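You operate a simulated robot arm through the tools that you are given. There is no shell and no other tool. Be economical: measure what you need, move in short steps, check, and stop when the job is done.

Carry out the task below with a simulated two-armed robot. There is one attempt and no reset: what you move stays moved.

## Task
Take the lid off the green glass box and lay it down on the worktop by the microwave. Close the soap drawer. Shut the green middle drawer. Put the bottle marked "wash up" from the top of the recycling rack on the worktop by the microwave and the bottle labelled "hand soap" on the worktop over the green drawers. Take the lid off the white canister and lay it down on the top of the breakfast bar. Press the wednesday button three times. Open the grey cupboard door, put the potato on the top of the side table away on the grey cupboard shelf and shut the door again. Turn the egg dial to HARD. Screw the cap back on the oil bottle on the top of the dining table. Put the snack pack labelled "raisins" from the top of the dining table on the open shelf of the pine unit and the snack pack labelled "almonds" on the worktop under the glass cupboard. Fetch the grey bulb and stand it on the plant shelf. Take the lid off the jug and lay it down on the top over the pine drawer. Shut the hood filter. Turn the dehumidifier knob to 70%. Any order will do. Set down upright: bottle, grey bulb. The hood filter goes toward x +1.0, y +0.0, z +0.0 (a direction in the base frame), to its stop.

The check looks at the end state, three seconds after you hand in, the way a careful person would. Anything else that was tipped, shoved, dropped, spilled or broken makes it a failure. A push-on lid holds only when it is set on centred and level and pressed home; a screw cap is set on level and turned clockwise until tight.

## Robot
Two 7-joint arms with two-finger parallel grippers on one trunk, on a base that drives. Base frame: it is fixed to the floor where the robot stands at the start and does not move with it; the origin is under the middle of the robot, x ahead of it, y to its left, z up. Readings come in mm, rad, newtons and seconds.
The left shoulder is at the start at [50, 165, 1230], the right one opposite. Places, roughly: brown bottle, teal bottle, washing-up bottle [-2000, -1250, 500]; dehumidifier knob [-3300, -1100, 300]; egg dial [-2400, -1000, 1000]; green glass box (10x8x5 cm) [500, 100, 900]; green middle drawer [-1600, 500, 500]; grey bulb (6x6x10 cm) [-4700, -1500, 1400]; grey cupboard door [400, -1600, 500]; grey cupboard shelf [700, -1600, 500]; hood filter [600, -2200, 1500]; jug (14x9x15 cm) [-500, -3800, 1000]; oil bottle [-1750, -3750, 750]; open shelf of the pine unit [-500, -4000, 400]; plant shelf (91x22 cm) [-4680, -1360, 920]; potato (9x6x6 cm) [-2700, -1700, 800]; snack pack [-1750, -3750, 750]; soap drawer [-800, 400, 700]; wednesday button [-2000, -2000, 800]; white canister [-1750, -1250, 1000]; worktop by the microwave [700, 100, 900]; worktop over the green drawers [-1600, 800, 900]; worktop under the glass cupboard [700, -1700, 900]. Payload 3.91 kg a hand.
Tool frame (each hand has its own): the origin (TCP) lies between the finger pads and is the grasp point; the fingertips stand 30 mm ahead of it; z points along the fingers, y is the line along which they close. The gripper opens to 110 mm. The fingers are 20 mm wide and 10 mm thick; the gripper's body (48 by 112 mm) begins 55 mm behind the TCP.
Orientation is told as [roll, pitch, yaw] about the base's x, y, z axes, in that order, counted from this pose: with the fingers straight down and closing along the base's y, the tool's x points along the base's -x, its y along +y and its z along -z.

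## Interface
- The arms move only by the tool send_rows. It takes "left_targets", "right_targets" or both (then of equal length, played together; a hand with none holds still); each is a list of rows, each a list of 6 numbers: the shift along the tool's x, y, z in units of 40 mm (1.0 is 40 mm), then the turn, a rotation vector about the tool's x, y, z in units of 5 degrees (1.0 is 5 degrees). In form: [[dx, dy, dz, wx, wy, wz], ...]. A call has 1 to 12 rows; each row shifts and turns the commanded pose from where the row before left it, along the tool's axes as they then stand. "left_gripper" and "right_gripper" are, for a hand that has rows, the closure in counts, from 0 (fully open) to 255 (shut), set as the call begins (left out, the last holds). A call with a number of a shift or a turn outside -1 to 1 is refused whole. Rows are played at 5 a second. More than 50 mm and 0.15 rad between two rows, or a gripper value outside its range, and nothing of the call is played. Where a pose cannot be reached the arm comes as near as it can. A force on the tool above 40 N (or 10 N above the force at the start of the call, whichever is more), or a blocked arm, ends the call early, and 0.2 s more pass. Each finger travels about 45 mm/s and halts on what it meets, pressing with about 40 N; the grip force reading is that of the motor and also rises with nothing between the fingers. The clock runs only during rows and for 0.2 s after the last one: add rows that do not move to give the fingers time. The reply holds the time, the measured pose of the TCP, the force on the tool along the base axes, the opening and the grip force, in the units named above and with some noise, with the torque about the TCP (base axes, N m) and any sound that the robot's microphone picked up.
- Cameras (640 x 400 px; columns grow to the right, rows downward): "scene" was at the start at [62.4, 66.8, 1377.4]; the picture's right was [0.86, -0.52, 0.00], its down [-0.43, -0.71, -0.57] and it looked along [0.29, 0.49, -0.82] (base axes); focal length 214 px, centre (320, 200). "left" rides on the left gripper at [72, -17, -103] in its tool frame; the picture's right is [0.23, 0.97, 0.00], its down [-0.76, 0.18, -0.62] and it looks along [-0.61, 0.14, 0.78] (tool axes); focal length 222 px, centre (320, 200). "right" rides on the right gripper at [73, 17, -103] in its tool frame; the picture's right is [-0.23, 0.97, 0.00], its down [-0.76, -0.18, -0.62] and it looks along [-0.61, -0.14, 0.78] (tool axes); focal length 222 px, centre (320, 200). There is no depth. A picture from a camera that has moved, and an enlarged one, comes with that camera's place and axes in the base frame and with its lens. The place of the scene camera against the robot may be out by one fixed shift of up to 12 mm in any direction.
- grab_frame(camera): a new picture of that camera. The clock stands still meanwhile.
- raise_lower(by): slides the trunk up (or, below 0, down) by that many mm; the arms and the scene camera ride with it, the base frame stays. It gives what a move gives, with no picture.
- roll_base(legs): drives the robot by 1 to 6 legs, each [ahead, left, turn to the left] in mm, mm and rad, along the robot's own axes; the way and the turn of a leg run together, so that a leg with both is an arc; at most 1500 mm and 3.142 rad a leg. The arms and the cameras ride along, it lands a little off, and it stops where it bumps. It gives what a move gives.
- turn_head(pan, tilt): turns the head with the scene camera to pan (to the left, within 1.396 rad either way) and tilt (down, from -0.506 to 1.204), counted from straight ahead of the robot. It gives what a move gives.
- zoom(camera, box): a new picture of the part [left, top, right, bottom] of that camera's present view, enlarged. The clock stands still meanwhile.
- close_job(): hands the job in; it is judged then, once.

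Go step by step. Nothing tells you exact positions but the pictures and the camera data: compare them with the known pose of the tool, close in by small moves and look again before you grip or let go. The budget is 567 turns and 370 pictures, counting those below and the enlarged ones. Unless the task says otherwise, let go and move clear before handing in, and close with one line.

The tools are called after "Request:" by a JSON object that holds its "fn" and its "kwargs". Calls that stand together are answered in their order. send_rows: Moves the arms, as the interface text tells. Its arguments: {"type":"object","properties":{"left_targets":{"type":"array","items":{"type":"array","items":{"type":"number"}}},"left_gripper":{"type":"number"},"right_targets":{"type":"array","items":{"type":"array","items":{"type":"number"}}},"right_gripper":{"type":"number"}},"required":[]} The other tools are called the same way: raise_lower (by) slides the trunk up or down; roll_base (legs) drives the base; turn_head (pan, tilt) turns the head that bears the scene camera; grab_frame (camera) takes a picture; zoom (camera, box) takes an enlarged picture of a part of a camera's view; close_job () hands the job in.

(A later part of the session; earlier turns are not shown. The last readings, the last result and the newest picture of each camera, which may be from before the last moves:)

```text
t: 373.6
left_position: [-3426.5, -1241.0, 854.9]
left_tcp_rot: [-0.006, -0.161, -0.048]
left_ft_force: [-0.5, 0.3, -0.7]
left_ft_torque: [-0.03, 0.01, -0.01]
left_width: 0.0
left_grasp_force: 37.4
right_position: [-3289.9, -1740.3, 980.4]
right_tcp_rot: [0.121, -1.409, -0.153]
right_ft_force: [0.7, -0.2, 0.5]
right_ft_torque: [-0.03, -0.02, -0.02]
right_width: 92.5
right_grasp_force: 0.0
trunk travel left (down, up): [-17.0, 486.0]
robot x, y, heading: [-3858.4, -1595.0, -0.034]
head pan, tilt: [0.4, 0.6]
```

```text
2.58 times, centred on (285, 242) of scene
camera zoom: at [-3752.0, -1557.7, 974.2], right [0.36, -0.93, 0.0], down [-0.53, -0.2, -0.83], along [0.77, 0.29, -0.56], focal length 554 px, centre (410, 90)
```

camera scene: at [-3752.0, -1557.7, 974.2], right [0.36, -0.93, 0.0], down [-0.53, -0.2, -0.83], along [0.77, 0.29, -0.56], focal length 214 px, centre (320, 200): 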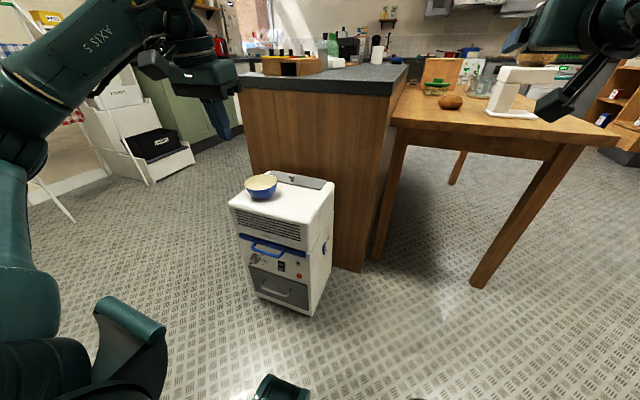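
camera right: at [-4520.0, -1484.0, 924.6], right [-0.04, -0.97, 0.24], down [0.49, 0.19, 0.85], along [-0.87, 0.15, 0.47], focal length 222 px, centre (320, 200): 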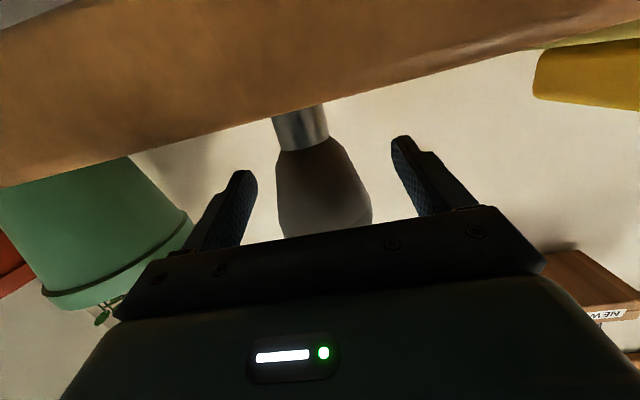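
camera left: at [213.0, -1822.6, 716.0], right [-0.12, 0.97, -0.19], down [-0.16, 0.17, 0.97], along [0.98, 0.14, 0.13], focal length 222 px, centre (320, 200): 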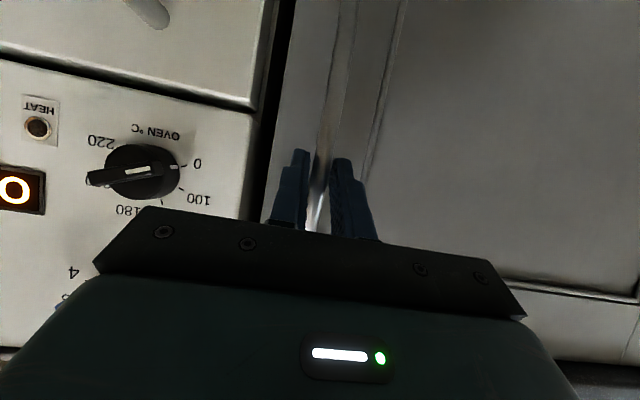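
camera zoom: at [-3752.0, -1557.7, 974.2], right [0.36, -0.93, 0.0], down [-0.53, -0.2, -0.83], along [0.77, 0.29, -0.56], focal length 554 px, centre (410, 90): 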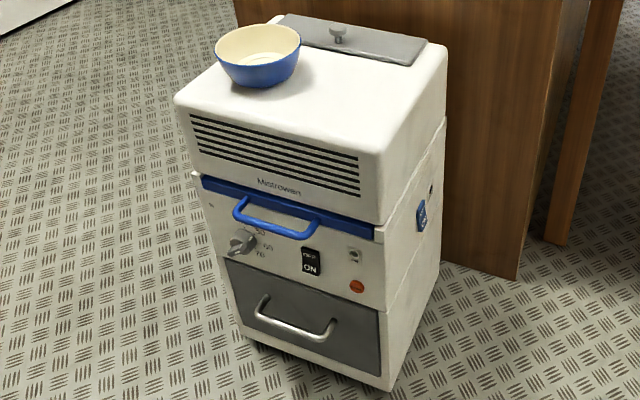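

The humidity knob is on the west face near (-3317,-1115,300). I drive back and left so the right hand faces it, then look closely.

Request:
{"fn": "roll_base", "kwargs": {"legs": [[-150, 610, 0.034]]}}

Request:
{"fn": "turn_head", "kwargs": {"pan": -0.25, "tilt": 0.75}}

Request:
{"fn": "grab_frame", "kwargs": {"camera": "scene"}}

```text
t: 377.1
left_position: [-3576.7, -609.5, 856.1]
left_tcp_rot: [-0.006, -0.161, -0.017]
left_ft_force: [0.0, -0.4, 0.5]
left_ft_torque: [0.03, -0.02, 0.0]
left_width: 0.1
left_grasp_force: 36.9
right_position: [-3424.2, -1103.9, 979.5]
right_tcp_rot: [0.123, -1.41, -0.122]
right_ft_force: [0.1, 0.2, 0.1]
right_ft_torque: [-0.03, 0.0, -0.01]
right_width: 92.6
right_grasp_force: 0.0
trunk travel left (down, up): [-17.0, 486.0]
robot x, y, heading: [-3998.6, -974.5, 0.0]
head pan, tilt: [0.4, 0.6]
```

```text
t: 378.1
left_position: [-3575.8, -609.6, 856.3]
left_tcp_rot: [-0.005, -0.162, -0.017]
left_ft_force: [-0.4, -0.4, -0.3]
left_ft_torque: [-0.03, -0.01, -0.01]
left_width: 0.1
left_grasp_force: 37.2
right_position: [-3423.0, -1104.0, 981.1]
right_tcp_rot: [0.123, -1.409, -0.119]
right_ft_force: [0.7, 0.1, 0.4]
right_ft_torque: [-0.05, -0.01, -0.04]
right_width: 92.6
right_grasp_force: 0.1
trunk travel left (down, up): [-17.0, 486.0]
robot x, y, heading: [-3996.8, -977.3, 0.002]
head pan, tilt: [-0.25, 0.75]
```

```text
220 pictures are left
camera scene: at [-3892.3, -990.8, 961.3], right [-0.25, -0.97, 0.0], down [-0.66, 0.17, -0.73], along [0.71, -0.18, -0.68], focal length 214 px, centre (320, 200)
```

scene: 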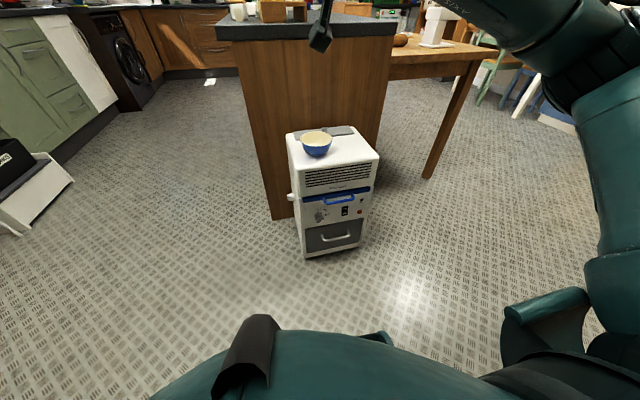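

Request:
{"fn": "zoom", "kwargs": {"camera": "scene", "box": [290, 180, 380, 260]}}

```text
5.00 times, centred on (335, 220) of scene
camera zoom: at [-3892.3, -990.8, 961.3], right [-0.25, -0.97, 0.0], down [-0.66, 0.17, -0.73], along [0.71, -0.18, -0.68], focal length 1072 px, centre (245, 100)
```

zoom: 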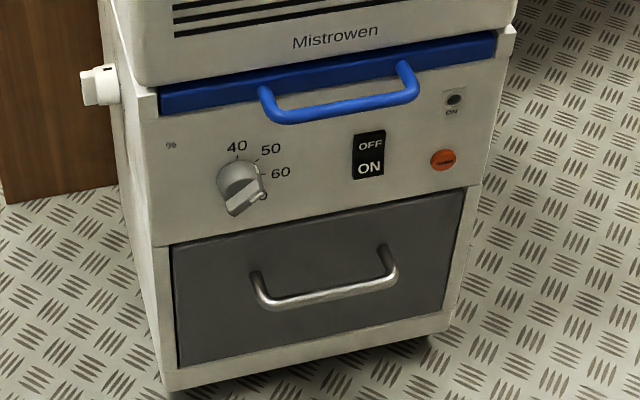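

Knob at ≈(-3331,-1129,327) with marks 40/50/60/70 clockwise. I back off 60 mm and lower the right hand toward it.

Request:
{"fn": "roll_base", "kwargs": {"legs": [[-70, 25, 0]]}}

Request:
{"fn": "send_rows", "kwargs": {"right_targets": [[0.98, 0, 0.15, 0, 0, 0], [0.98, 0, 0.15, 0, 0, 0], [0.98, 0, 0.15, 0, 0, 0], [0.98, 0, 0.15, 0, 0, 0], [0.98, 0, 0.15, 0, 0, 0], [0.98, 0, 0.15, 0, 0, 0], [0.98, 0, 0.15, 0, 0, 0], [0.98, 0, 0.15, 0, 0, 0], [0.98, 0, 0.15, 0, 0, 0], [0.98, 0, 0.15, 0, 0, 0], [0.98, 0, 0.15, 0, 0, 0]]}}

Request:
{"fn": "send_rows", "kwargs": {"right_targets": [[0.98, 0, 0.15, 0, 0, 0], [0.98, 0, 0.15, 0, 0, 0], [0.98, 0, 0.15, 0, 0, 0], [0.98, 0, 0.15, 0, 0, 0], [0, 0, 0, 0, 0, 0]]}}

Request:
{"fn": "grab_frame", "kwargs": {"camera": "right"}}

```text
t: 379.0
left_position: [-3601.8, -618.9, 856.5]
left_tcp_rot: [-0.006, -0.163, 0.003]
left_ft_force: [0.5, -0.5, 0.1]
left_ft_torque: [0.0, 0.0, -0.03]
left_width: 0.2
left_grasp_force: 38.2
right_position: [-3441.4, -1108.5, 981.2]
right_tcp_rot: [0.116, -1.41, -0.095]
right_ft_force: [-0.2, -0.6, 0.3]
right_ft_torque: [0.0, 0.02, 0.0]
right_width: 92.7
right_grasp_force: 0.1
trunk travel left (down, up): [-17.0, 486.0]
robot x, y, heading: [-4020.8, -993.3, 0.011]
head pan, tilt: [-0.25, 0.75]
stopped in leg 1: the robot was blocked; the commanded pose is now the measured one
```

```text
t: 381.4
left_position: [-3601.8, -619.2, 856.8]
left_tcp_rot: [-0.005, -0.163, 0.003]
left_ft_force: [-0.9, -1.0, -0.3]
left_ft_torque: [0.0, 0.01, -0.04]
left_width: 0.0
left_grasp_force: 37.6
right_position: [-3454.5, -1029.5, 588.7]
right_tcp_rot: [0.108, -1.407, -0.093]
right_ft_force: [-0.2, 1.0, 0.5]
right_ft_torque: [0.01, 0.01, -0.01]
right_width: 92.6
right_grasp_force: 0.0
right hand out of reach, approached as far as the arm can: row 7, 8, 9, 10, 11
trunk travel left (down, up): [-17.0, 486.0]
robot x, y, heading: [-4016.5, -996.8, 0.017]
head pan, tilt: [-0.25, 0.75]
```

```text
t: 382.6
left_position: [-3601.8, -618.8, 855.8]
left_tcp_rot: [-0.006, -0.163, 0.002]
left_ft_force: [0.0, -0.3, 0.6]
left_ft_torque: [0.0, -0.03, 0.02]
left_width: 0.0
left_grasp_force: 38.0
right_position: [-3471.5, -955.7, 490.2]
right_tcp_rot: [0.1, -1.401, -0.09]
right_ft_force: [-0.5, 0.0, 0.2]
right_ft_torque: [-0.03, 0.0, 0.02]
right_width: 92.7
right_grasp_force: 0.1
right hand out of reach, approached as far as the arm can: row 1, 2, 3, 4
trunk travel left (down, up): [-17.0, 486.0]
robot x, y, heading: [-4014.0, -996.7, 0.016]
head pan, tilt: [-0.25, 0.75]
```

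```text
218 pictures are left
camera right: at [-3585.6, -940.3, 436.0], right [0.03, 0.97, 0.24], down [-0.49, -0.2, 0.85], along [0.87, -0.14, 0.47], focal length 222 px, centre (320, 200)
```

right: 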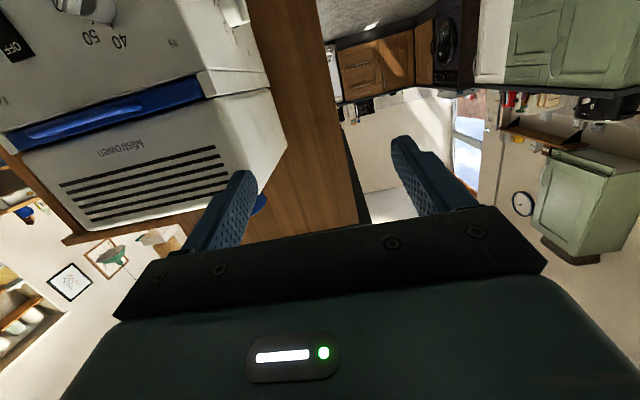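

The horizontal pose cannot get that low. I steepen the hand to ~45° and move down again.

Request:
{"fn": "send_rows", "kwargs": {"right_targets": [[0, 0, 0, 0, 1, 0], [0, 0, 0, 0, 1, 0], [0, 0, 0, 0, 1, 0], [0, 0, 0, 0, 1, 0], [0, 0, 0, 0, 1, 0], [0, 0, 0, 0, 1, 0], [0, 0, 0, 0, 1, 0], [0.2, -0.9, 0.2, 0, 0, 0], [0.2, -0.9, 0.2, 0, 0, 0], [0.2, -0.9, 0.2, 0, 0, 0], [0.2, -0.9, 0.2, 0, 0, 0], [0, 0, 0, 0, 0, 0]]}}

Request:
{"fn": "send_rows", "kwargs": {"right_targets": [[0.65, 0, 0.65, 0, 0, 0], [0.65, 0, 0.65, 0, 0, 0], [0.65, 0, 0.65, 0, 0, 0], [0.3, 0, 0.3, 0, 0, 0], [0, 0, 0, 0, 0, 0]]}}

```text
t: 385.2
left_position: [-3601.4, -619.4, 856.0]
left_tcp_rot: [-0.006, -0.161, 0.003]
left_ft_force: [0.4, 0.2, 0.5]
left_ft_torque: [0.0, 0.0, 0.01]
left_width: 0.1
left_grasp_force: 38.4
right_position: [-3467.1, -1101.2, 443.5]
right_tcp_rot: [0.027, -0.801, 0.003]
right_ft_force: [0.2, 0.5, 0.2]
right_ft_torque: [0.01, 0.0, -0.01]
right_width: 92.7
right_grasp_force: 0.0
trunk travel left (down, up): [-17.0, 486.0]
robot x, y, heading: [-4019.2, -995.9, 0.012]
head pan, tilt: [-0.25, 0.75]
```

```text
t: 386.4
left_position: [-3602.6, -619.1, 855.9]
left_tcp_rot: [-0.006, -0.162, 0.004]
left_ft_force: [0.9, 0.2, 0.5]
left_ft_torque: [0.03, 0.05, -0.01]
left_width: 0.2
left_grasp_force: 37.8
right_position: [-3466.5, -1098.1, 318.6]
right_tcp_rot: [0.017, -0.792, 0.003]
right_ft_force: [-0.3, 0.2, 0.6]
right_ft_torque: [0.0, 0.02, 0.01]
right_width: 92.9
right_grasp_force: 0.0
trunk travel left (down, up): [-17.0, 486.0]
robot x, y, heading: [-4017.9, -989.8, 0.015]
head pan, tilt: [-0.25, 0.75]
```

Reachable: (-3466,-1098,319) at 45°. I look with the wrist camera.

Request:
{"fn": "grab_frame", "kwargs": {"camera": "right"}}

```text
217 pictures are left
camera right: at [-3590.9, -1083.5, 338.2], right [0.14, 0.97, 0.17], down [0.1, -0.19, 0.98], along [0.98, -0.12, -0.12], focal length 222 px, centre (320, 200)
```

right: 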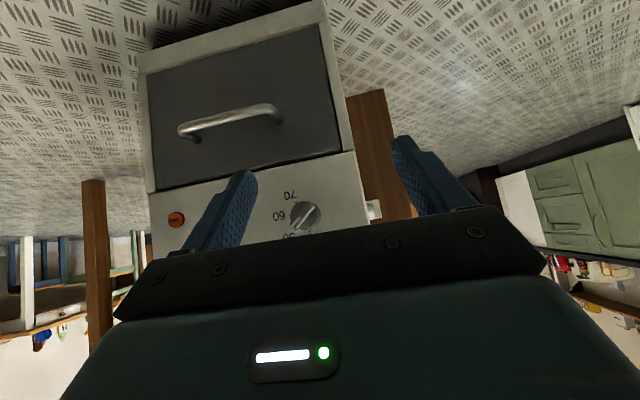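

Request:
{"fn": "zoom", "kwargs": {"camera": "right", "box": [240, 170, 360, 250]}}

```text
5.00 times, centred on (300, 210) of right
camera zoom: at [-3590.9, -1083.5, 338.2], right [0.14, 0.97, 0.17], down [0.1, -0.19, 0.98], along [0.98, -0.12, -0.12], focal length 1111 px, centre (420, 150)
```

zoom: 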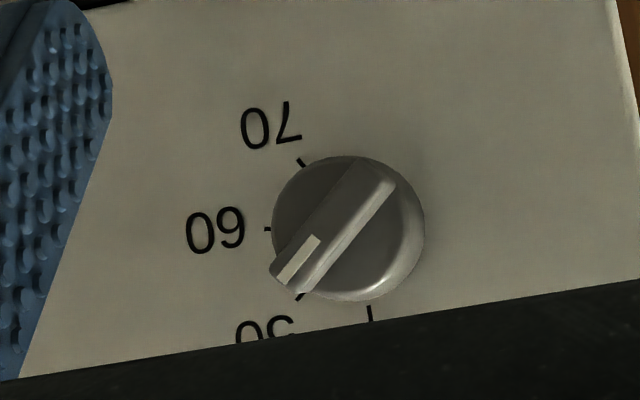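

The knob points at 50; it must turn 110° clockwise (as seen) to 70, so I'll grip it and turn in two strokes about its axis. First I move in front of it.

Request:
{"fn": "send_rows", "kwargs": {"right_targets": [[-0.72, -0.3, 0.24, 0, 0, 0], [-0.72, -0.3, 0.24, 0, 0, 0], [-0.72, -0.3, 0.24, 0, 0, 0], [0, 0, 0, 0, -1, 0], [0, 0, 0, 0, -1, 0], [0, 0, 0, 0, 0, 0]], "right_gripper": 110}}

Request:
{"fn": "grab_frame", "kwargs": {"camera": "right"}}

Request:
{"fn": "zoom", "kwargs": {"camera": "scene", "box": [280, 150, 400, 250]}}

```text
t: 387.8
left_position: [-3602.1, -619.5, 855.3]
left_tcp_rot: [-0.004, -0.161, 0.003]
left_ft_force: [0.0, 0.3, 0.6]
left_ft_torque: [-0.01, 0.01, -0.02]
left_width: 0.1
left_grasp_force: 37.8
right_position: [-3382.9, -1134.4, 357.5]
right_tcp_rot: [0.028, -0.844, -0.003]
right_ft_force: [-0.1, 0.0, -0.3]
right_ft_torque: [0.01, -0.01, 0.02]
right_width: 62.4
right_grasp_force: 0.1
right hand out of reach, approached as far as the arm can: row 5
trunk travel left (down, up): [-17.0, 486.0]
robot x, y, heading: [-4016.6, -994.0, 0.012]
head pan, tilt: [-0.25, 0.75]
```

```text
215 pictures are left
camera right: at [-3508.6, -1120.4, 371.3], right [0.13, 0.97, 0.19], down [0.04, -0.19, 0.98], along [0.99, -0.12, -0.07], focal length 222 px, centre (320, 200)
```

right: 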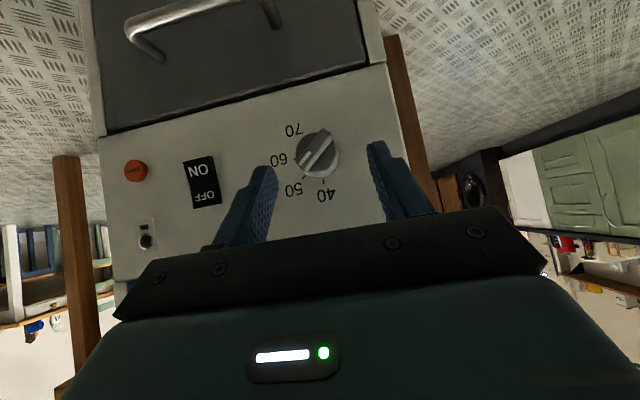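

```text
4.00 times, centred on (340, 200) of scene
camera zoom: at [-3911.0, -1006.7, 961.3], right [-0.23, -0.97, 0.0], down [-0.66, 0.16, -0.73], along [0.71, -0.17, -0.68], focal length 858 px, centre (240, 200)
```

zoom: 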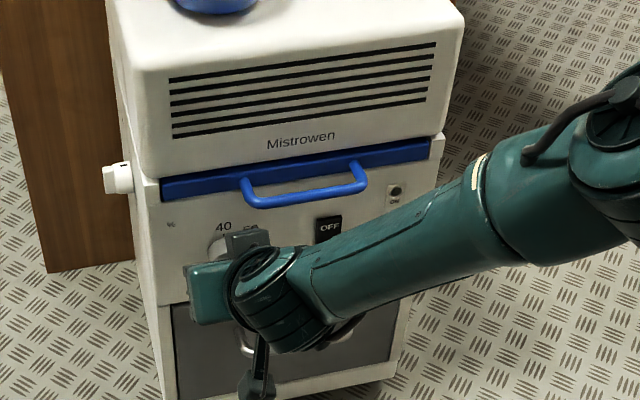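

Request:
{"fn": "zoom", "kwargs": {"camera": "right", "box": [260, 110, 380, 210]}}

```text
4.00 times, centred on (320, 160) of right
camera zoom: at [-3508.6, -1120.4, 371.3], right [0.13, 0.97, 0.19], down [0.04, -0.19, 0.98], along [0.99, -0.12, -0.07], focal length 888 px, centre (320, 360)
```

zoom: 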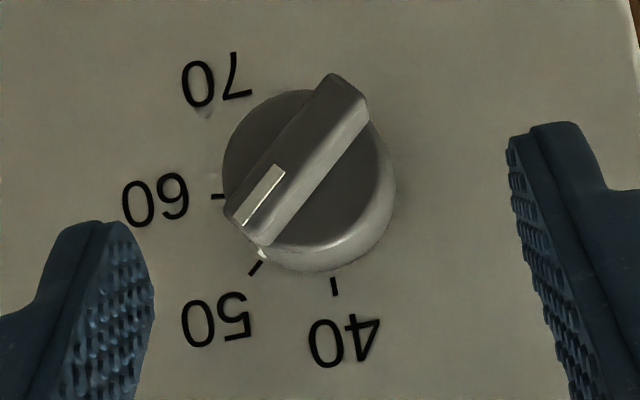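

The knob is at (-3335,-1137,324) and points at 50. I advance so it sits between the open fingertips, then pre-rotate the hand -24° about its axis.

Request:
{"fn": "send_rows", "kwargs": {"right_targets": [[-0.1, -0.04, 0.5, 0, 0, 0], [-0.09, -0.03, 0.5, 0, 0, 0], [0, 0, 0, 0, 0, 0]]}}

Request:
{"fn": "send_rows", "kwargs": {"right_targets": [[0, 0.031, 0, 0.803, 0, -0.892], [0, 0.031, 0, 0.803, 0, -0.892], [0, 0.031, 0, 0.803, 0, -0.892], [0, 0.031, 0, 0.803, 0, -0.892], [0, 0, 0, 0, 0, 0]]}}

Request:
{"fn": "grab_frame", "kwargs": {"camera": "right"}}

```text
t: 388.6
left_position: [-3602.9, -619.0, 854.9]
left_tcp_rot: [-0.007, -0.162, 0.003]
left_ft_force: [0.0, 0.6, -0.1]
left_ft_torque: [0.02, 0.0, -0.01]
left_width: 0.0
left_grasp_force: 37.4
right_position: [-3349.0, -1137.2, 337.1]
right_tcp_rot: [0.029, -0.844, 0.001]
right_ft_force: [0.2, 0.4, -0.7]
right_ft_torque: [0.01, -0.01, 0.01]
right_width: 62.3
right_grasp_force: 0.1
trunk travel left (down, up): [-17.0, 486.0]
robot x, y, heading: [-4020.0, -990.9, 0.019]
head pan, tilt: [-0.25, 0.75]
```

```text
t: 389.8
left_position: [-3602.4, -619.1, 855.9]
left_tcp_rot: [-0.006, -0.162, 0.005]
left_ft_force: [-0.3, -0.8, 0.5]
left_ft_torque: [0.01, 0.0, 0.01]
left_width: 0.1
left_grasp_force: 37.3
right_position: [-3348.6, -1130.9, 334.9]
right_tcp_rot: [-0.57, -0.758, 0.431]
right_ft_force: [-0.2, -0.6, 0.1]
right_ft_torque: [0.0, -0.01, 0.0]
right_width: 62.8
right_grasp_force: 0.2
trunk travel left (down, up): [-17.0, 486.0]
robot x, y, heading: [-4017.9, -992.5, 0.016]
head pan, tilt: [-0.25, 0.75]
```

```text
212 pictures are left
camera right: at [-3474.7, -1113.0, 342.0], right [0.14, 0.96, -0.23], down [0.04, 0.22, 0.97], along [0.99, -0.14, -0.01], focal length 222 px, centre (320, 200)
```

right: 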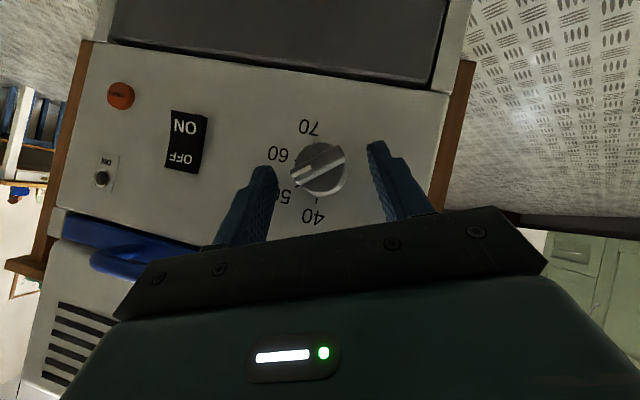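

Knob sits between the fingertips. I close on it.

Request:
{"fn": "send_rows", "kwargs": {"right_targets": [[0, 0, 0, 0, 0, 0], [0, 0, 0, 0, 0, 0], [0, 0, 0, 0, 0, 0], [0, 0, 0, 0, 0, 0]], "right_gripper": 230}}

Request:
{"fn": "zoom", "kwargs": {"camera": "right", "box": [240, 100, 400, 220]}}

```text
t: 390.8
left_position: [-3602.7, -619.1, 856.5]
left_tcp_rot: [-0.006, -0.162, 0.003]
left_ft_force: [-0.6, -0.2, 0.4]
left_ft_torque: [0.0, -0.03, 0.03]
left_width: 0.0
left_grasp_force: 37.6
right_position: [-3349.1, -1131.1, 336.1]
right_tcp_rot: [-0.567, -0.759, 0.43]
right_ft_force: [-1.1, 1.1, -1.0]
right_ft_torque: [0.01, -0.42, -0.26]
right_width: 35.3
right_grasp_force: 44.8
trunk travel left (down, up): [-17.0, 486.0]
robot x, y, heading: [-4014.5, -995.4, 0.015]
head pan, tilt: [-0.25, 0.75]
```

```text
3.33 times, centred on (320, 160) of right
camera zoom: at [-3474.6, -1113.0, 342.1], right [0.14, 0.97, -0.22], down [0.04, 0.22, 0.97], along [0.99, -0.14, -0.01], focal length 740 px, centre (320, 333)
```

zoom: 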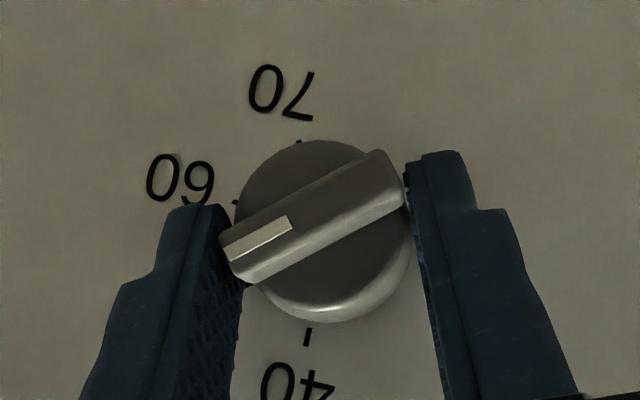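

Gripped (35 mm). I turn clockwise 48° about the knob axis.

Request:
{"fn": "send_rows", "kwargs": {"right_targets": [[0, -0.031, 0, -0.803, 0, 0.892], [0, -0.031, 0, -0.803, 0, 0.892], [0, -0.031, 0, -0.803, 0, 0.892], [0, -0.031, 0, -0.803, 0, 0.892], [0, -0.031, 0, -0.803, 0, 0.892], [0, -0.031, 0, -0.803, 0, 0.892], [0, -0.031, 0, -0.803, 0, 0.892], [0, -0.031, 0, -0.803, 0, 0.892], [0, 0, 0, 0, 0, 0]]}}

Request:
{"fn": "zoom", "kwargs": {"camera": "right", "box": [240, 100, 400, 220]}}

```text
t: 392.8
left_position: [-3602.6, -618.0, 856.5]
left_tcp_rot: [-0.007, -0.162, 0.004]
left_ft_force: [-0.6, -0.7, 0.0]
left_ft_torque: [0.02, 0.02, 0.03]
left_width: 0.0
left_grasp_force: 38.0
right_position: [-3348.3, -1143.6, 337.9]
right_tcp_rot: [0.61, -0.745, -0.426]
right_ft_force: [-17.6, -20.1, 11.3]
right_ft_torque: [-0.17, 0.06, -0.98]
right_width: 35.0
right_grasp_force: 45.3
trunk travel left (down, up): [-17.0, 486.0]
robot x, y, heading: [-4017.7, -994.7, 0.017]
head pan, tilt: [-0.25, 0.75]
```

```text
3.33 times, centred on (320, 160) of right
camera zoom: at [-3473.9, -1137.6, 355.6], right [0.14, 0.81, 0.56], down [0.05, -0.57, 0.82], along [0.99, -0.08, -0.12], focal length 740 px, centre (320, 333)
```

zoom: 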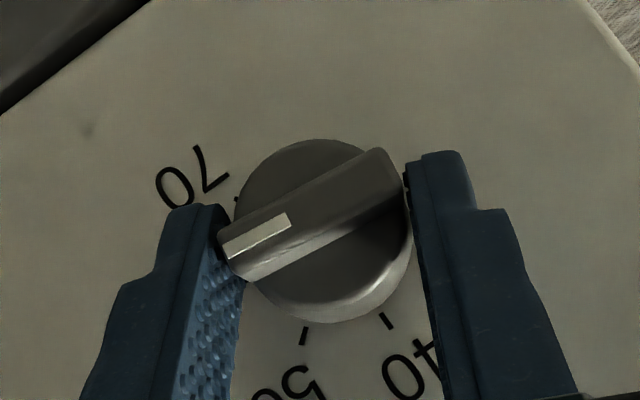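

The knob turned with the hand to about 60. I open, swing the hand back 48°, and regrip.

Request:
{"fn": "send_rows", "kwargs": {"right_targets": [[0, 0, 0, 0, 0, 0], [0, 0, 0, 0, 0, 0], [0, 0.031, 0, 0.803, 0, -0.892], [0, 0.031, 0, 0.803, 0, -0.892], [0, 0.031, 0, 0.803, 0, -0.892], [0, 0.031, 0, 0.803, 0, -0.892], [0, 0.031, 0, 0.803, 0, -0.892], [0, 0.031, 0, 0.803, 0, -0.892], [0, 0.031, 0, 0.803, 0, -0.892], [0, 0.031, 0, 0.803, 0, -0.892], [0, 0, 0, 0, 0, 0]], "right_gripper": 110}}

Request:
{"fn": "zoom", "kwargs": {"camera": "right", "box": [240, 100, 400, 220]}}

```text
t: 395.2
left_position: [-3602.0, -618.3, 856.0]
left_tcp_rot: [-0.008, -0.163, 0.003]
left_ft_force: [-0.7, -0.3, 0.5]
left_ft_torque: [-0.03, -0.01, 0.0]
left_width: 0.2
left_grasp_force: 37.7
right_position: [-3349.7, -1129.5, 336.2]
right_tcp_rot: [-0.57, -0.758, 0.432]
right_ft_force: [0.0, 0.6, 0.7]
right_ft_torque: [-0.02, -0.02, 0.03]
right_width: 62.4
right_grasp_force: 0.1
trunk travel left (down, up): [-17.0, 486.0]
robot x, y, heading: [-4018.3, -991.1, 0.016]
head pan, tilt: [-0.25, 0.75]
```

```text
3.33 times, centred on (320, 160) of right
camera zoom: at [-3475.1, -1111.9, 342.6], right [0.13, 0.96, -0.23], down [0.04, 0.22, 0.97], along [0.99, -0.14, 0.0], focal length 740 px, centre (320, 333)
```

zoom: 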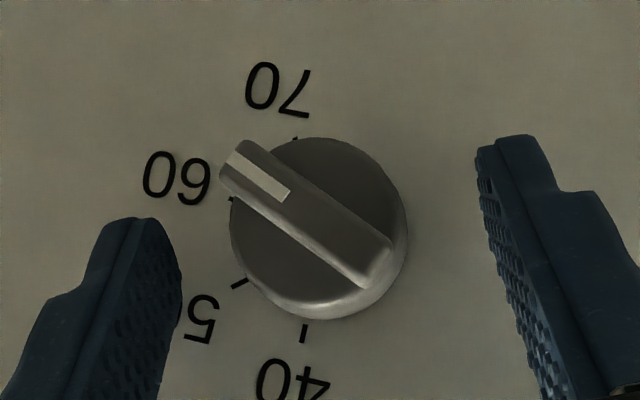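

Pointer is now a bit past 60. I regrip and turn a further ~27°.

Request:
{"fn": "send_rows", "kwargs": {"right_targets": [[0, 0, 0, 0, 0, 0], [0, 0, 0, 0, 0, 0], [0, 0, 0, 0, 0, 0], [0, 0, 0, 0, 0, 0]], "right_gripper": 230}}

Request:
{"fn": "send_rows", "kwargs": {"right_targets": [[0, -0.031, 0, -0.803, 0, 0.892], [0, -0.031, 0, -0.803, 0, 0.892], [0, -0.031, 0, -0.803, 0, 0.892], [0, -0.031, 0, -0.803, 0, 0.892], [0, 0, 0, 0, 0, 0]]}}

Request:
{"fn": "zoom", "kwargs": {"camera": "right", "box": [240, 100, 400, 220]}}

```text
t: 396.2
left_position: [-3602.3, -619.0, 855.8]
left_tcp_rot: [-0.004, -0.161, 0.003]
left_ft_force: [-0.4, -0.7, -0.1]
left_ft_torque: [-0.01, -0.01, -0.01]
left_width: 0.2
left_grasp_force: 38.4
right_position: [-3349.5, -1132.1, 337.1]
right_tcp_rot: [-0.568, -0.76, 0.429]
right_ft_force: [-1.1, -3.4, 1.0]
right_ft_torque: [-0.07, 0.09, -0.05]
right_width: 34.6
right_grasp_force: 45.1
trunk travel left (down, up): [-17.0, 486.0]
robot x, y, heading: [-4019.3, -992.2, 0.011]
head pan, tilt: [-0.25, 0.75]
```

```text
t: 397.4
left_position: [-3601.3, -619.2, 857.4]
left_tcp_rot: [-0.007, -0.161, 0.004]
left_ft_force: [-0.1, 0.2, 0.4]
left_ft_torque: [-0.01, 0.04, 0.01]
left_width: 0.0
left_grasp_force: 37.3
right_position: [-3349.1, -1138.5, 338.0]
right_tcp_rot: [0.026, -0.845, -0.006]
right_ft_force: [-21.9, -13.7, 12.1]
right_ft_torque: [-0.21, 0.23, -0.49]
right_width: 34.4
right_grasp_force: 45.1
trunk travel left (down, up): [-17.0, 486.0]
robot x, y, heading: [-4017.4, -993.3, 0.009]
head pan, tilt: [-0.25, 0.75]
```

```text
3.33 times, centred on (320, 160) of right
camera zoom: at [-3474.7, -1124.0, 352.1], right [0.14, 0.97, 0.19], down [0.04, -0.19, 0.98], along [0.99, -0.12, -0.07], focal length 740 px, centre (320, 333)
```

zoom: 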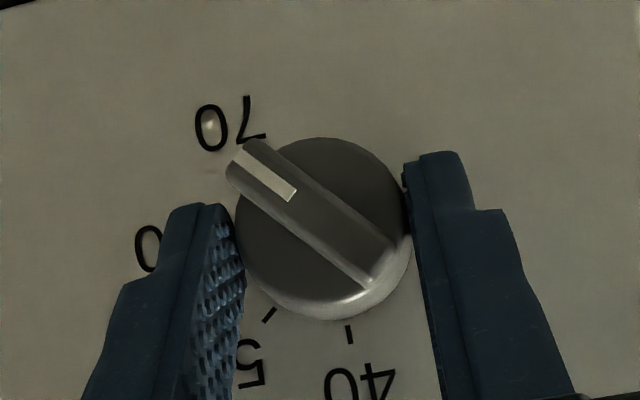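

Pointer is ~12° short of 70. Two more rows.

Request:
{"fn": "send_rows", "kwargs": {"right_targets": [[0, -0.031, 0, -0.803, 0, 0.892], [0, -0.031, 0, -0.803, 0, 0.892], [0, 0, 0, 0, 0, 0]]}}

Request:
{"fn": "send_rows", "kwargs": {"right_targets": [[0, 0, 0, 0, 0, 0], [0, 0, 0, 0, 0, 0], [0.4, 0, -0.6, 0, 0, 0], [0.4, 0, -0.6, 0, 0, 0], [0, 0, 0, 0, 0, 0]], "right_gripper": 90}}

Request:
{"fn": "zoom", "kwargs": {"camera": "right", "box": [240, 90, 400, 210]}}

```text
t: 398.2
left_position: [-3602.6, -617.9, 856.5]
left_tcp_rot: [-0.008, -0.163, 0.004]
left_ft_force: [1.6, 0.3, 0.3]
left_ft_torque: [-0.01, -0.04, -0.01]
left_width: 0.2
left_grasp_force: 37.6
right_position: [-3349.1, -1141.2, 337.6]
right_tcp_rot: [0.328, -0.817, -0.229]
right_ft_force: [-26.1, -19.2, 11.0]
right_ft_torque: [-0.87, -0.23, -0.38]
right_width: 34.4
right_grasp_force: 44.6
trunk travel left (down, up): [-17.0, 486.0]
robot x, y, heading: [-4019.2, -996.6, 0.011]
head pan, tilt: [-0.25, 0.75]
```

```text
t: 399.4
left_position: [-3601.7, -619.3, 854.9]
left_tcp_rot: [-0.003, -0.163, 0.004]
left_ft_force: [-0.2, 0.1, -0.2]
left_ft_torque: [0.02, -0.01, 0.01]
left_width: 0.0
left_grasp_force: 37.7
right_position: [-3358.4, -1138.9, 338.7]
right_tcp_rot: [0.337, -0.816, -0.229]
right_ft_force: [0.5, 0.3, 0.7]
right_ft_torque: [0.01, 0.0, -0.03]
right_width: 71.4
right_grasp_force: 0.0
right hand out of reach, approached as far as the arm can: row 3, 4
trunk travel left (down, up): [-17.0, 486.0]
robot x, y, heading: [-4015.7, -995.6, 0.011]
head pan, tilt: [-0.25, 0.75]
```

```text
3.33 times, centred on (320, 150) of right
camera zoom: at [-3483.8, -1128.7, 356.2], right [0.13, 0.91, 0.39], down [0.05, -0.39, 0.92], along [0.99, -0.1, -0.1], focal length 740 px, centre (320, 367)
```

zoom: 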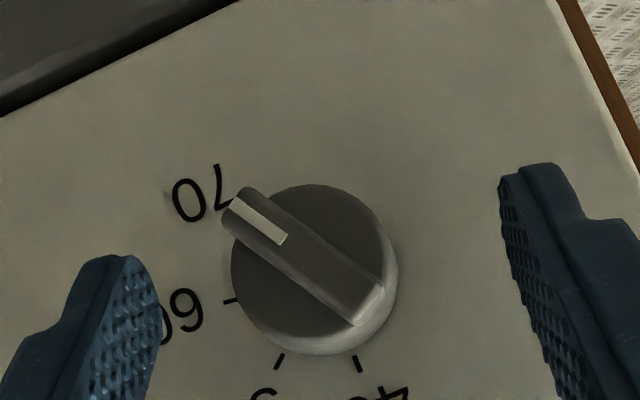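

The pointer is on 70. I swing the hand back to neutral and withdraw straight back before lifting.

Request:
{"fn": "send_rows", "kwargs": {"right_targets": [[0, 0.031, 0, 0.803, 0, -0.892], [0, 0.031, 0, 0.803, 0, -0.892], [0, 0, 0, 0, 0, 0], [0.45, 0.1, -0.5, 0, 0, 0], [0.45, 0.1, -0.5, 0, 0, 0], [0.45, 0.1, -0.5, 0, 0, 0], [0.45, 0.1, -0.5, 0, 0, 0], [0, 0, 0, 0, 0, 0]]}}

Request:
{"fn": "zoom", "kwargs": {"camera": "right", "box": [220, 80, 420, 230]}}

```text
t: 401.2
left_position: [-3602.1, -618.4, 855.8]
left_tcp_rot: [-0.005, -0.164, 0.002]
left_ft_force: [-0.4, 0.7, 0.4]
left_ft_torque: [0.01, -0.02, 0.0]
left_width: 0.0
left_grasp_force: 37.8
right_position: [-3396.0, -1132.8, 339.4]
right_tcp_rot: [0.024, -0.837, 0.0]
right_ft_force: [-0.2, 0.1, -0.3]
right_ft_torque: [-0.01, -0.02, -0.01]
right_width: 71.1
right_grasp_force: 0.0
right hand out of reach, approached as far as the arm can: row 5, 6, 7
trunk travel left (down, up): [-17.0, 486.0]
robot x, y, heading: [-4016.6, -991.0, 0.02]
head pan, tilt: [-0.25, 0.75]
```

```text
2.67 times, centred on (320, 155) of right
camera zoom: at [-3520.7, -1118.7, 353.8], right [0.13, 0.97, 0.18], down [0.05, -0.19, 0.98], along [0.99, -0.12, -0.07], focal length 592 px, centre (320, 320)
```

zoom: 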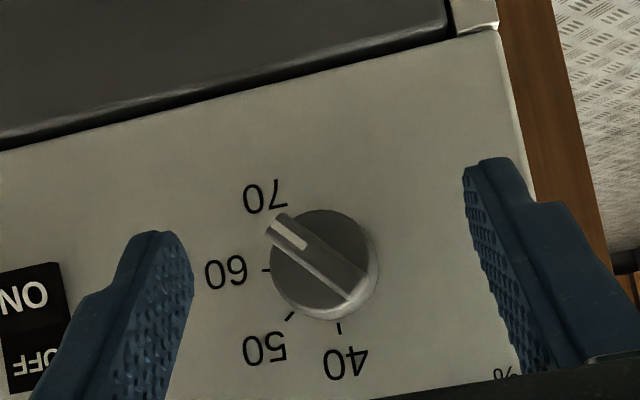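

The pointer sits on the 70 mark within a few degrees. I steepen the hand to keep its tips away from the blue handle, then raise it.

Request:
{"fn": "send_rows", "kwargs": {"right_targets": [[0, 0, 0, 0, 1, 0], [0, 0, 0, 0, 1, 0], [0, 0, 0, 0, 1, 0], [0, 0, 0, 0, 1, 0], [0, 0, 0, 0, 1, 0], [0, 0, 0, 0, 1, 0], [0.1, 0, -0.8, 0, 0, 0], [0.1, 0, -0.8, 0, 0, 0], [-0.1, 0, -0.9, 0, 0, 0], [-0.3, 0, -0.9, 0, 0, 0], [-0.3, 0, -0.9, 0, 0, 0], [-0.3, 0, -0.9, 0, 0, 0]]}}

Request:
{"fn": "raise_lower", "kwargs": {"by": 200}}

Request:
{"fn": "zoom", "kwargs": {"camera": "scene", "box": [280, 150, 400, 270]}}

```text
t: 403.8
left_position: [-3601.9, -618.7, 857.5]
left_tcp_rot: [-0.006, -0.162, 0.003]
left_ft_force: [-0.3, 0.1, -0.8]
left_ft_torque: [0.0, 0.02, -0.02]
left_width: 0.0
left_grasp_force: 37.6
right_position: [-3429.0, -1137.1, 545.9]
right_tcp_rot: [0.018, -0.323, 0.015]
right_ft_force: [-0.1, -1.0, -0.6]
right_ft_torque: [0.0, -0.02, 0.01]
right_width: 71.0
right_grasp_force: 0.1
trunk travel left (down, up): [-17.0, 486.0]
robot x, y, heading: [-4020.6, -993.6, 0.017]
head pan, tilt: [-0.25, 0.75]
```

```text
t: 406.0
left_position: [-3601.5, -619.2, 1055.3]
left_tcp_rot: [-0.005, -0.162, 0.003]
left_ft_force: [-0.1, 0.5, -0.4]
left_ft_torque: [0.01, -0.02, -0.02]
left_width: 0.0
left_grasp_force: 37.8
right_position: [-3428.5, -1137.2, 745.7]
right_tcp_rot: [0.02, -0.32, 0.014]
right_ft_force: [-0.2, 0.1, 0.0]
right_ft_torque: [0.0, -0.03, -0.01]
right_width: 71.2
right_grasp_force: 0.0
trunk travel left (down, up): [-217.0, 286.0]
robot x, y, heading: [-4014.7, -991.7, 0.013]
head pan, tilt: [-0.25, 0.75]
```

```text
3.33 times, centred on (340, 210) of scene
camera zoom: at [-3910.9, -1006.7, 1161.2], right [-0.23, -0.97, 0.0], down [-0.66, 0.16, -0.73], along [0.71, -0.17, -0.68], focal length 715 px, centre (253, 167)
```

zoom: 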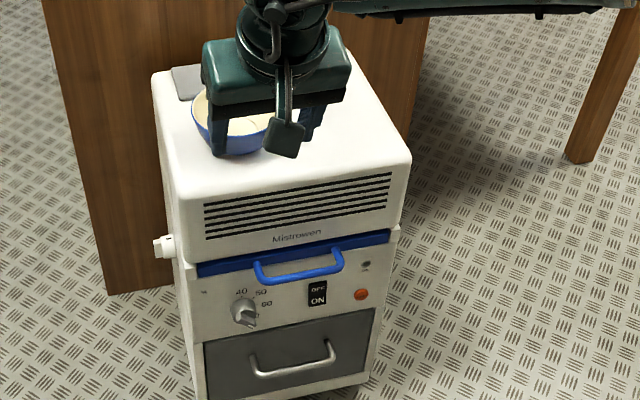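

Dehumidifier done. Next the egg dial on the bar, from its north side: I raise the arm, drive round and face -y.

Request:
{"fn": "raise_lower", "kwargs": {"by": 270}}

Request:
{"fn": "send_rows", "kwargs": {"right_targets": [[0, 0, -0.9, 0, 0.5, 0], [0, 0, -0.9, 0, 0.5, 0], [0, 0, -0.9, 0, 0.5, 0], [0.3, 0, -0.9, 0, 0.5, 0], [0.5, 0, -0.6, 0, 0.5, 0], [0.5, 0, 0, 0, 0.5, 0], [0.5, 0, 0, 0, 0.5, 0]]}}

Request:
{"fn": "roll_base", "kwargs": {"legs": [[0, 750, -0.013], [900, 0, 0], [845, 0, 0], [0, 0, -1.571]]}}

Request:
{"fn": "turn_head", "kwargs": {"pan": -0.1, "tilt": 0.6}}

Request:
{"fn": "grab_frame", "kwargs": {"camera": "scene"}}

```text
t: 408.7
left_position: [-3600.7, -618.7, 1325.3]
left_tcp_rot: [-0.006, -0.163, 0.004]
left_ft_force: [0.1, 0.2, -0.8]
left_ft_torque: [-0.02, 0.0, -0.05]
left_width: 0.1
left_grasp_force: 38.2
right_position: [-3430.1, -1136.7, 1015.1]
right_tcp_rot: [0.019, -0.321, 0.015]
right_ft_force: [0.0, 0.1, -0.4]
right_ft_torque: [-0.03, -0.02, -0.02]
right_width: 71.3
right_grasp_force: 0.1
trunk travel left (down, up): [-487.0, 16.0]
robot x, y, heading: [-4012.5, -989.2, 0.013]
head pan, tilt: [-0.25, 0.75]
```

```text
t: 410.3
left_position: [-3603.0, -619.3, 1326.5]
left_tcp_rot: [-0.004, -0.163, 0.003]
left_ft_force: [0.0, 0.0, 0.5]
left_ft_torque: [0.0, -0.01, 0.03]
left_width: 0.0
left_grasp_force: 37.9
right_position: [-3540.0, -1140.6, 1171.6]
right_tcp_rot: [0.017, -0.014, 0.02]
right_ft_force: [0.2, 0.5, 1.4]
right_ft_torque: [-0.01, 0.0, -0.02]
right_width: 71.1
right_grasp_force: 0.0
trunk travel left (down, up): [-487.0, 16.0]
robot x, y, heading: [-4020.1, -992.9, 0.014]
head pan, tilt: [-0.25, 0.75]
```

```text
t: 411.0
left_position: [-3602.5, -618.1, 1325.4]
left_tcp_rot: [-0.006, -0.162, 0.005]
left_ft_force: [0.5, 0.4, 0.3]
left_ft_torque: [0.02, -0.03, 0.01]
left_width: 0.0
left_grasp_force: 37.6
right_position: [-3539.3, -1138.0, 1170.6]
right_tcp_rot: [0.018, -0.013, 0.019]
right_ft_force: [0.2, -0.6, 0.9]
right_ft_torque: [0.0, 0.03, 0.0]
right_width: 70.9
right_grasp_force: 0.0
trunk travel left (down, up): [-487.0, 16.0]
robot x, y, heading: [-4016.4, -992.2, 0.015]
head pan, tilt: [-0.25, 0.75]
stopped in leg 1: the robot was blocked; the commanded pose is now the measured one
```

```text
t: 411.7
left_position: [-3601.7, -618.1, 1326.0]
left_tcp_rot: [-0.008, -0.163, 0.006]
left_ft_force: [0.8, 0.0, 0.8]
left_ft_torque: [0.03, -0.02, 0.01]
left_width: 0.3
left_grasp_force: 37.9
right_position: [-3539.3, -1139.6, 1171.5]
right_tcp_rot: [0.021, -0.013, 0.019]
right_ft_force: [-0.3, 0.3, 0.5]
right_ft_torque: [0.02, -0.02, 0.0]
right_width: 71.3
right_grasp_force: 0.0
trunk travel left (down, up): [-487.0, 16.0]
robot x, y, heading: [-4015.4, -993.5, 0.009]
head pan, tilt: [-0.099, 0.6]
```

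```text
204 pictures are left
camera scene: at [-3903.2, -994.2, 1444.1], right [-0.08, -1.0, 0.0], down [-0.56, 0.05, -0.82], along [0.82, -0.07, -0.57], focal length 214 px, centre (320, 200)
```

scene: 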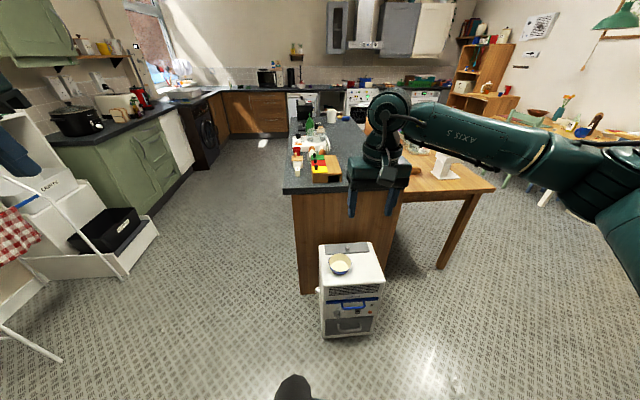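

Leftward motion is blocked here (left elbow by the wardrobe, likely). I go forward a bit first, then left.

Request:
{"fn": "roll_base", "kwargs": {"legs": [[240, 0, -0.01], [0, 760, 0]]}}

```text
t: 417.2
left_position: [-3357.5, 130.8, 1326.1]
left_tcp_rot: [-0.008, -0.162, -0.011]
left_ft_force: [0.0, 0.2, 0.2]
left_ft_torque: [-0.01, -0.01, 0.01]
left_width: 0.0
left_grasp_force: 37.5
right_position: [-3305.1, -393.2, 1171.8]
right_tcp_rot: [0.017, -0.015, 0.002]
right_ft_force: [0.3, -0.1, 0.2]
right_ft_torque: [-0.03, -0.02, 0.0]
right_width: 71.2
right_grasp_force: 0.0
trunk travel left (down, up): [-487.0, 16.0]
robot x, y, heading: [-3780.2, -236.3, 0.001]
head pan, tilt: [-0.099, 0.6]
```

I move ahead along the corridor, a little further right to keep away from the airer.

Request:
{"fn": "roll_base", "kwargs": {"legs": [[0, -150, 0], [800, 0, 0], [700, 0, 0]]}}

Request:
{"fn": "roll_base", "kwargs": {"legs": [[0, 150, 0], [0, 0, -1.571]]}}

Request:
{"fn": "turn_head", "kwargs": {"pan": -0.1, "tilt": 0.65}}

Request:
{"fn": "grab_frame", "kwargs": {"camera": "scene"}}

```text
t: 425.9
left_position: [-1854.8, -38.9, 1325.4]
left_tcp_rot: [-0.007, -0.164, -0.027]
left_ft_force: [0.3, -0.7, 1.4]
left_ft_torque: [0.01, -0.01, -0.01]
left_width: 0.1
left_grasp_force: 37.8
right_position: [-1808.9, -561.7, 1172.3]
right_tcp_rot: [0.018, -0.015, -0.012]
right_ft_force: [0.6, 0.5, -0.6]
right_ft_torque: [0.02, 0.04, -0.02]
right_width: 71.3
right_grasp_force: 0.1
trunk travel left (down, up): [-487.0, 16.0]
robot x, y, heading: [-2282.7, -398.0, -0.013]
head pan, tilt: [-0.099, 0.6]
```

```text
t: 431.1
left_position: [-1921.2, -683.6, 1325.9]
left_tcp_rot: [-0.007, -0.163, -1.609]
left_ft_force: [0.7, -0.2, -0.7]
left_ft_torque: [-0.04, 0.04, 0.01]
left_width: 0.0
left_grasp_force: 37.9
right_position: [-2446.2, -723.6, 1171.3]
right_tcp_rot: [0.018, -0.014, -1.594]
right_ft_force: [0.2, -0.2, 0.3]
right_ft_torque: [0.02, 0.02, 0.03]
right_width: 70.9
right_grasp_force: 0.0
trunk travel left (down, up): [-487.0, 16.0]
robot x, y, heading: [-2280.4, -254.9, -1.596]
head pan, tilt: [-0.099, 0.6]
```

```text
t: 431.7
left_position: [-1922.2, -683.3, 1326.3]
left_tcp_rot: [-0.008, -0.162, -1.609]
left_ft_force: [0.5, 0.7, -0.6]
left_ft_torque: [-0.01, 0.01, -0.01]
left_width: 0.1
left_grasp_force: 37.7
right_position: [-2445.2, -723.0, 1171.5]
right_tcp_rot: [0.02, -0.013, -1.594]
right_ft_force: [0.2, -0.6, -0.4]
right_ft_torque: [0.0, -0.02, -0.04]
right_width: 71.5
right_grasp_force: 0.1
trunk travel left (down, up): [-487.0, 16.0]
robot x, y, heading: [-2279.6, -251.9, -1.599]
head pan, tilt: [-0.099, 0.649]
```

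```text
203 pictures are left
camera scene: at [-2294.5, -362.7, 1439.9], right [-0.99, 0.13, 0.0], down [0.08, 0.6, -0.8], along [-0.1, -0.79, -0.6], focal length 214 px, centre (320, 200)
```

scene: 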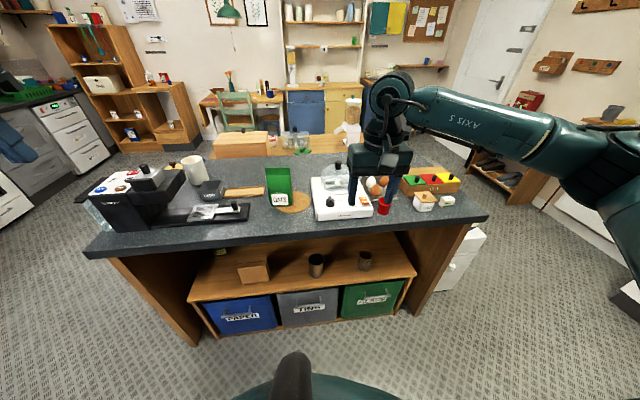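

Request:
{"fn": "zoom", "kwargs": {"camera": "scene", "box": [290, 140, 430, 240]}}

Request:
{"fn": "grab_frame", "kwargs": {"camera": "right"}}

```text
4.00 times, centred on (360, 190) of scene
camera zoom: at [-2294.5, -362.7, 1439.9], right [-0.99, 0.13, 0.0], down [0.08, 0.6, -0.8], along [-0.1, -0.79, -0.6], focal length 858 px, centre (160, 240)
```

zoom: 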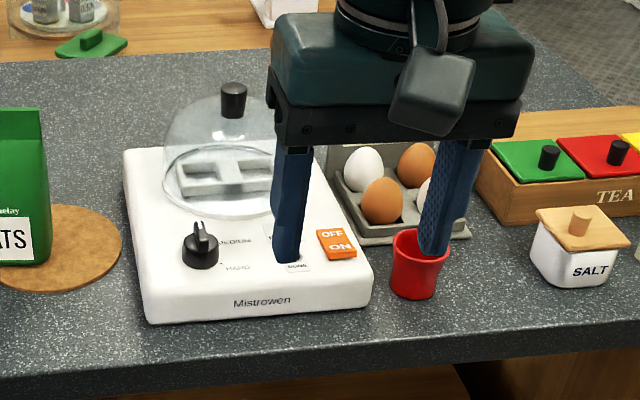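

```text
201 pictures are left
camera right: at [-2429.2, -650.6, 1273.4], right [0.97, -0.25, 0.02], down [-0.21, -0.75, 0.63], along [-0.14, -0.61, -0.78], focal length 222 px, centre (320, 200)
```

right: 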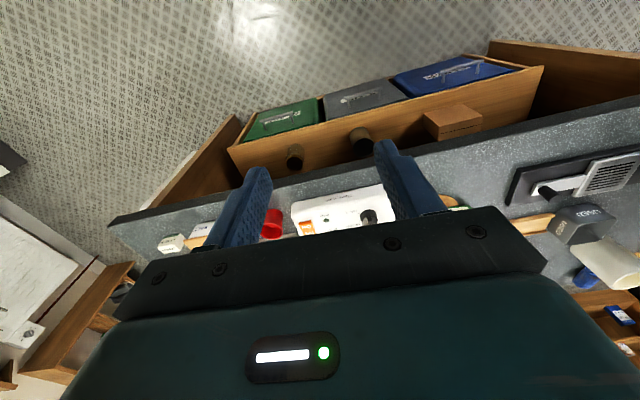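

The egg cooker's black dial is near (-2405,-930,~990) with MEDIUM/HARD labels at its right. I move closer and a little left for a clearer look.

Request:
{"fn": "roll_base", "kwargs": {"legs": [[120, 60, 0.025]]}}

Request:
{"fn": "grab_frame", "kwargs": {"camera": "right"}}

Request:
{"fn": "zoom", "kwargs": {"camera": "scene", "box": [290, 160, 430, 260]}}

```text
t: 433.0
left_position: [-1855.5, -797.9, 1324.7]
left_tcp_rot: [-0.006, -0.162, -1.587]
left_ft_force: [0.4, -1.1, -0.1]
left_ft_torque: [0.01, 0.04, 0.0]
left_width: 0.1
left_grasp_force: 37.7
right_position: [-2376.9, -850.0, 1170.7]
right_tcp_rot: [0.018, -0.012, -1.569]
right_ft_force: [0.4, 0.1, -0.3]
right_ft_torque: [0.04, -0.02, 0.0]
right_width: 71.2
right_grasp_force: 0.0
trunk travel left (down, up): [-487.0, 16.0]
robot x, y, heading: [-2223.2, -370.3, -1.575]
head pan, tilt: [-0.099, 0.649]
```

```text
200 pictures are left
camera right: at [-2362.6, -775.9, 1273.2], right [0.97, -0.23, 0.02], down [-0.19, -0.75, 0.63], along [-0.13, -0.62, -0.78], focal length 222 px, centre (320, 200)
```

right: 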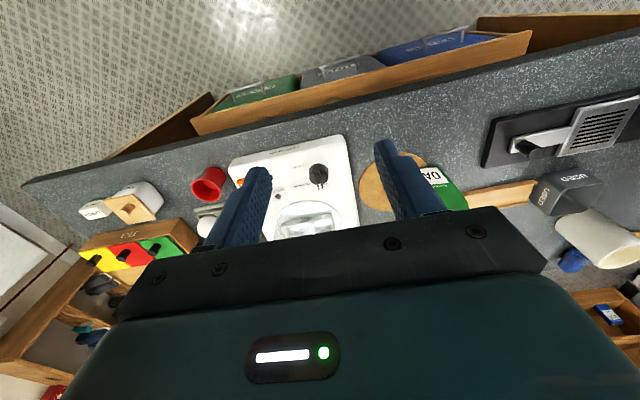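

```text
4.00 times, centred on (360, 210) of scene
camera zoom: at [-2234.4, -485.0, 1439.8], right [-0.99, 0.1, 0.0], down [0.06, 0.6, -0.8], along [-0.08, -0.79, -0.61], focal length 858 px, centre (160, 160)
```

zoom: 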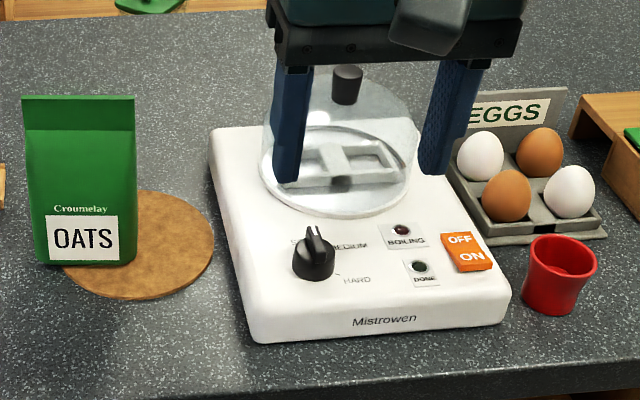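

Request:
{"fn": "zoom", "kwargs": {"camera": "right", "box": [270, 140, 370, 215]}}

Request:
{"fn": "zoom", "kwargs": {"camera": "scene", "box": [345, 205, 405, 245]}}

```text
5.33 times, centred on (320, 178) of right
camera zoom: at [-2362.6, -775.9, 1273.2], right [0.97, -0.23, 0.02], down [-0.19, -0.75, 0.63], along [-0.13, -0.62, -0.78], focal length 1185 px, centre (320, 320)
```

zoom: 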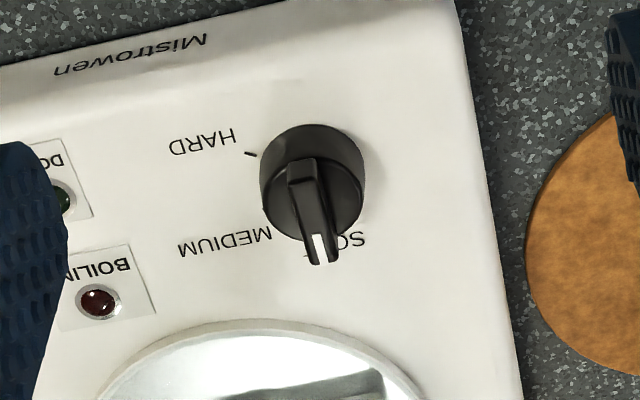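

```text
10.00 times, centred on (375, 225) of scene
camera zoom: at [-2234.4, -485.0, 1439.8], right [-0.99, 0.1, 0.0], down [0.06, 0.6, -0.8], along [-0.08, -0.79, -0.61], focal length 2145 px, centre (-230, -50)
```

zoom: 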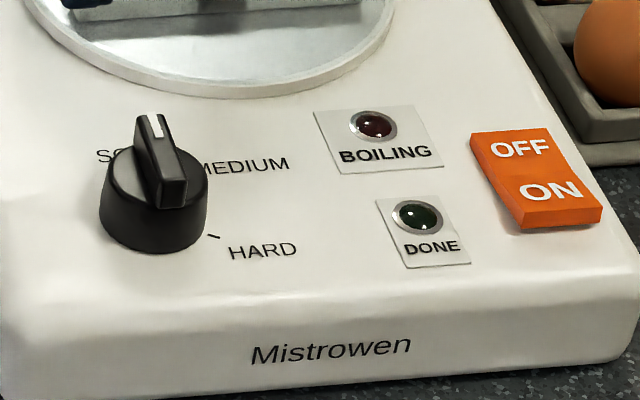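

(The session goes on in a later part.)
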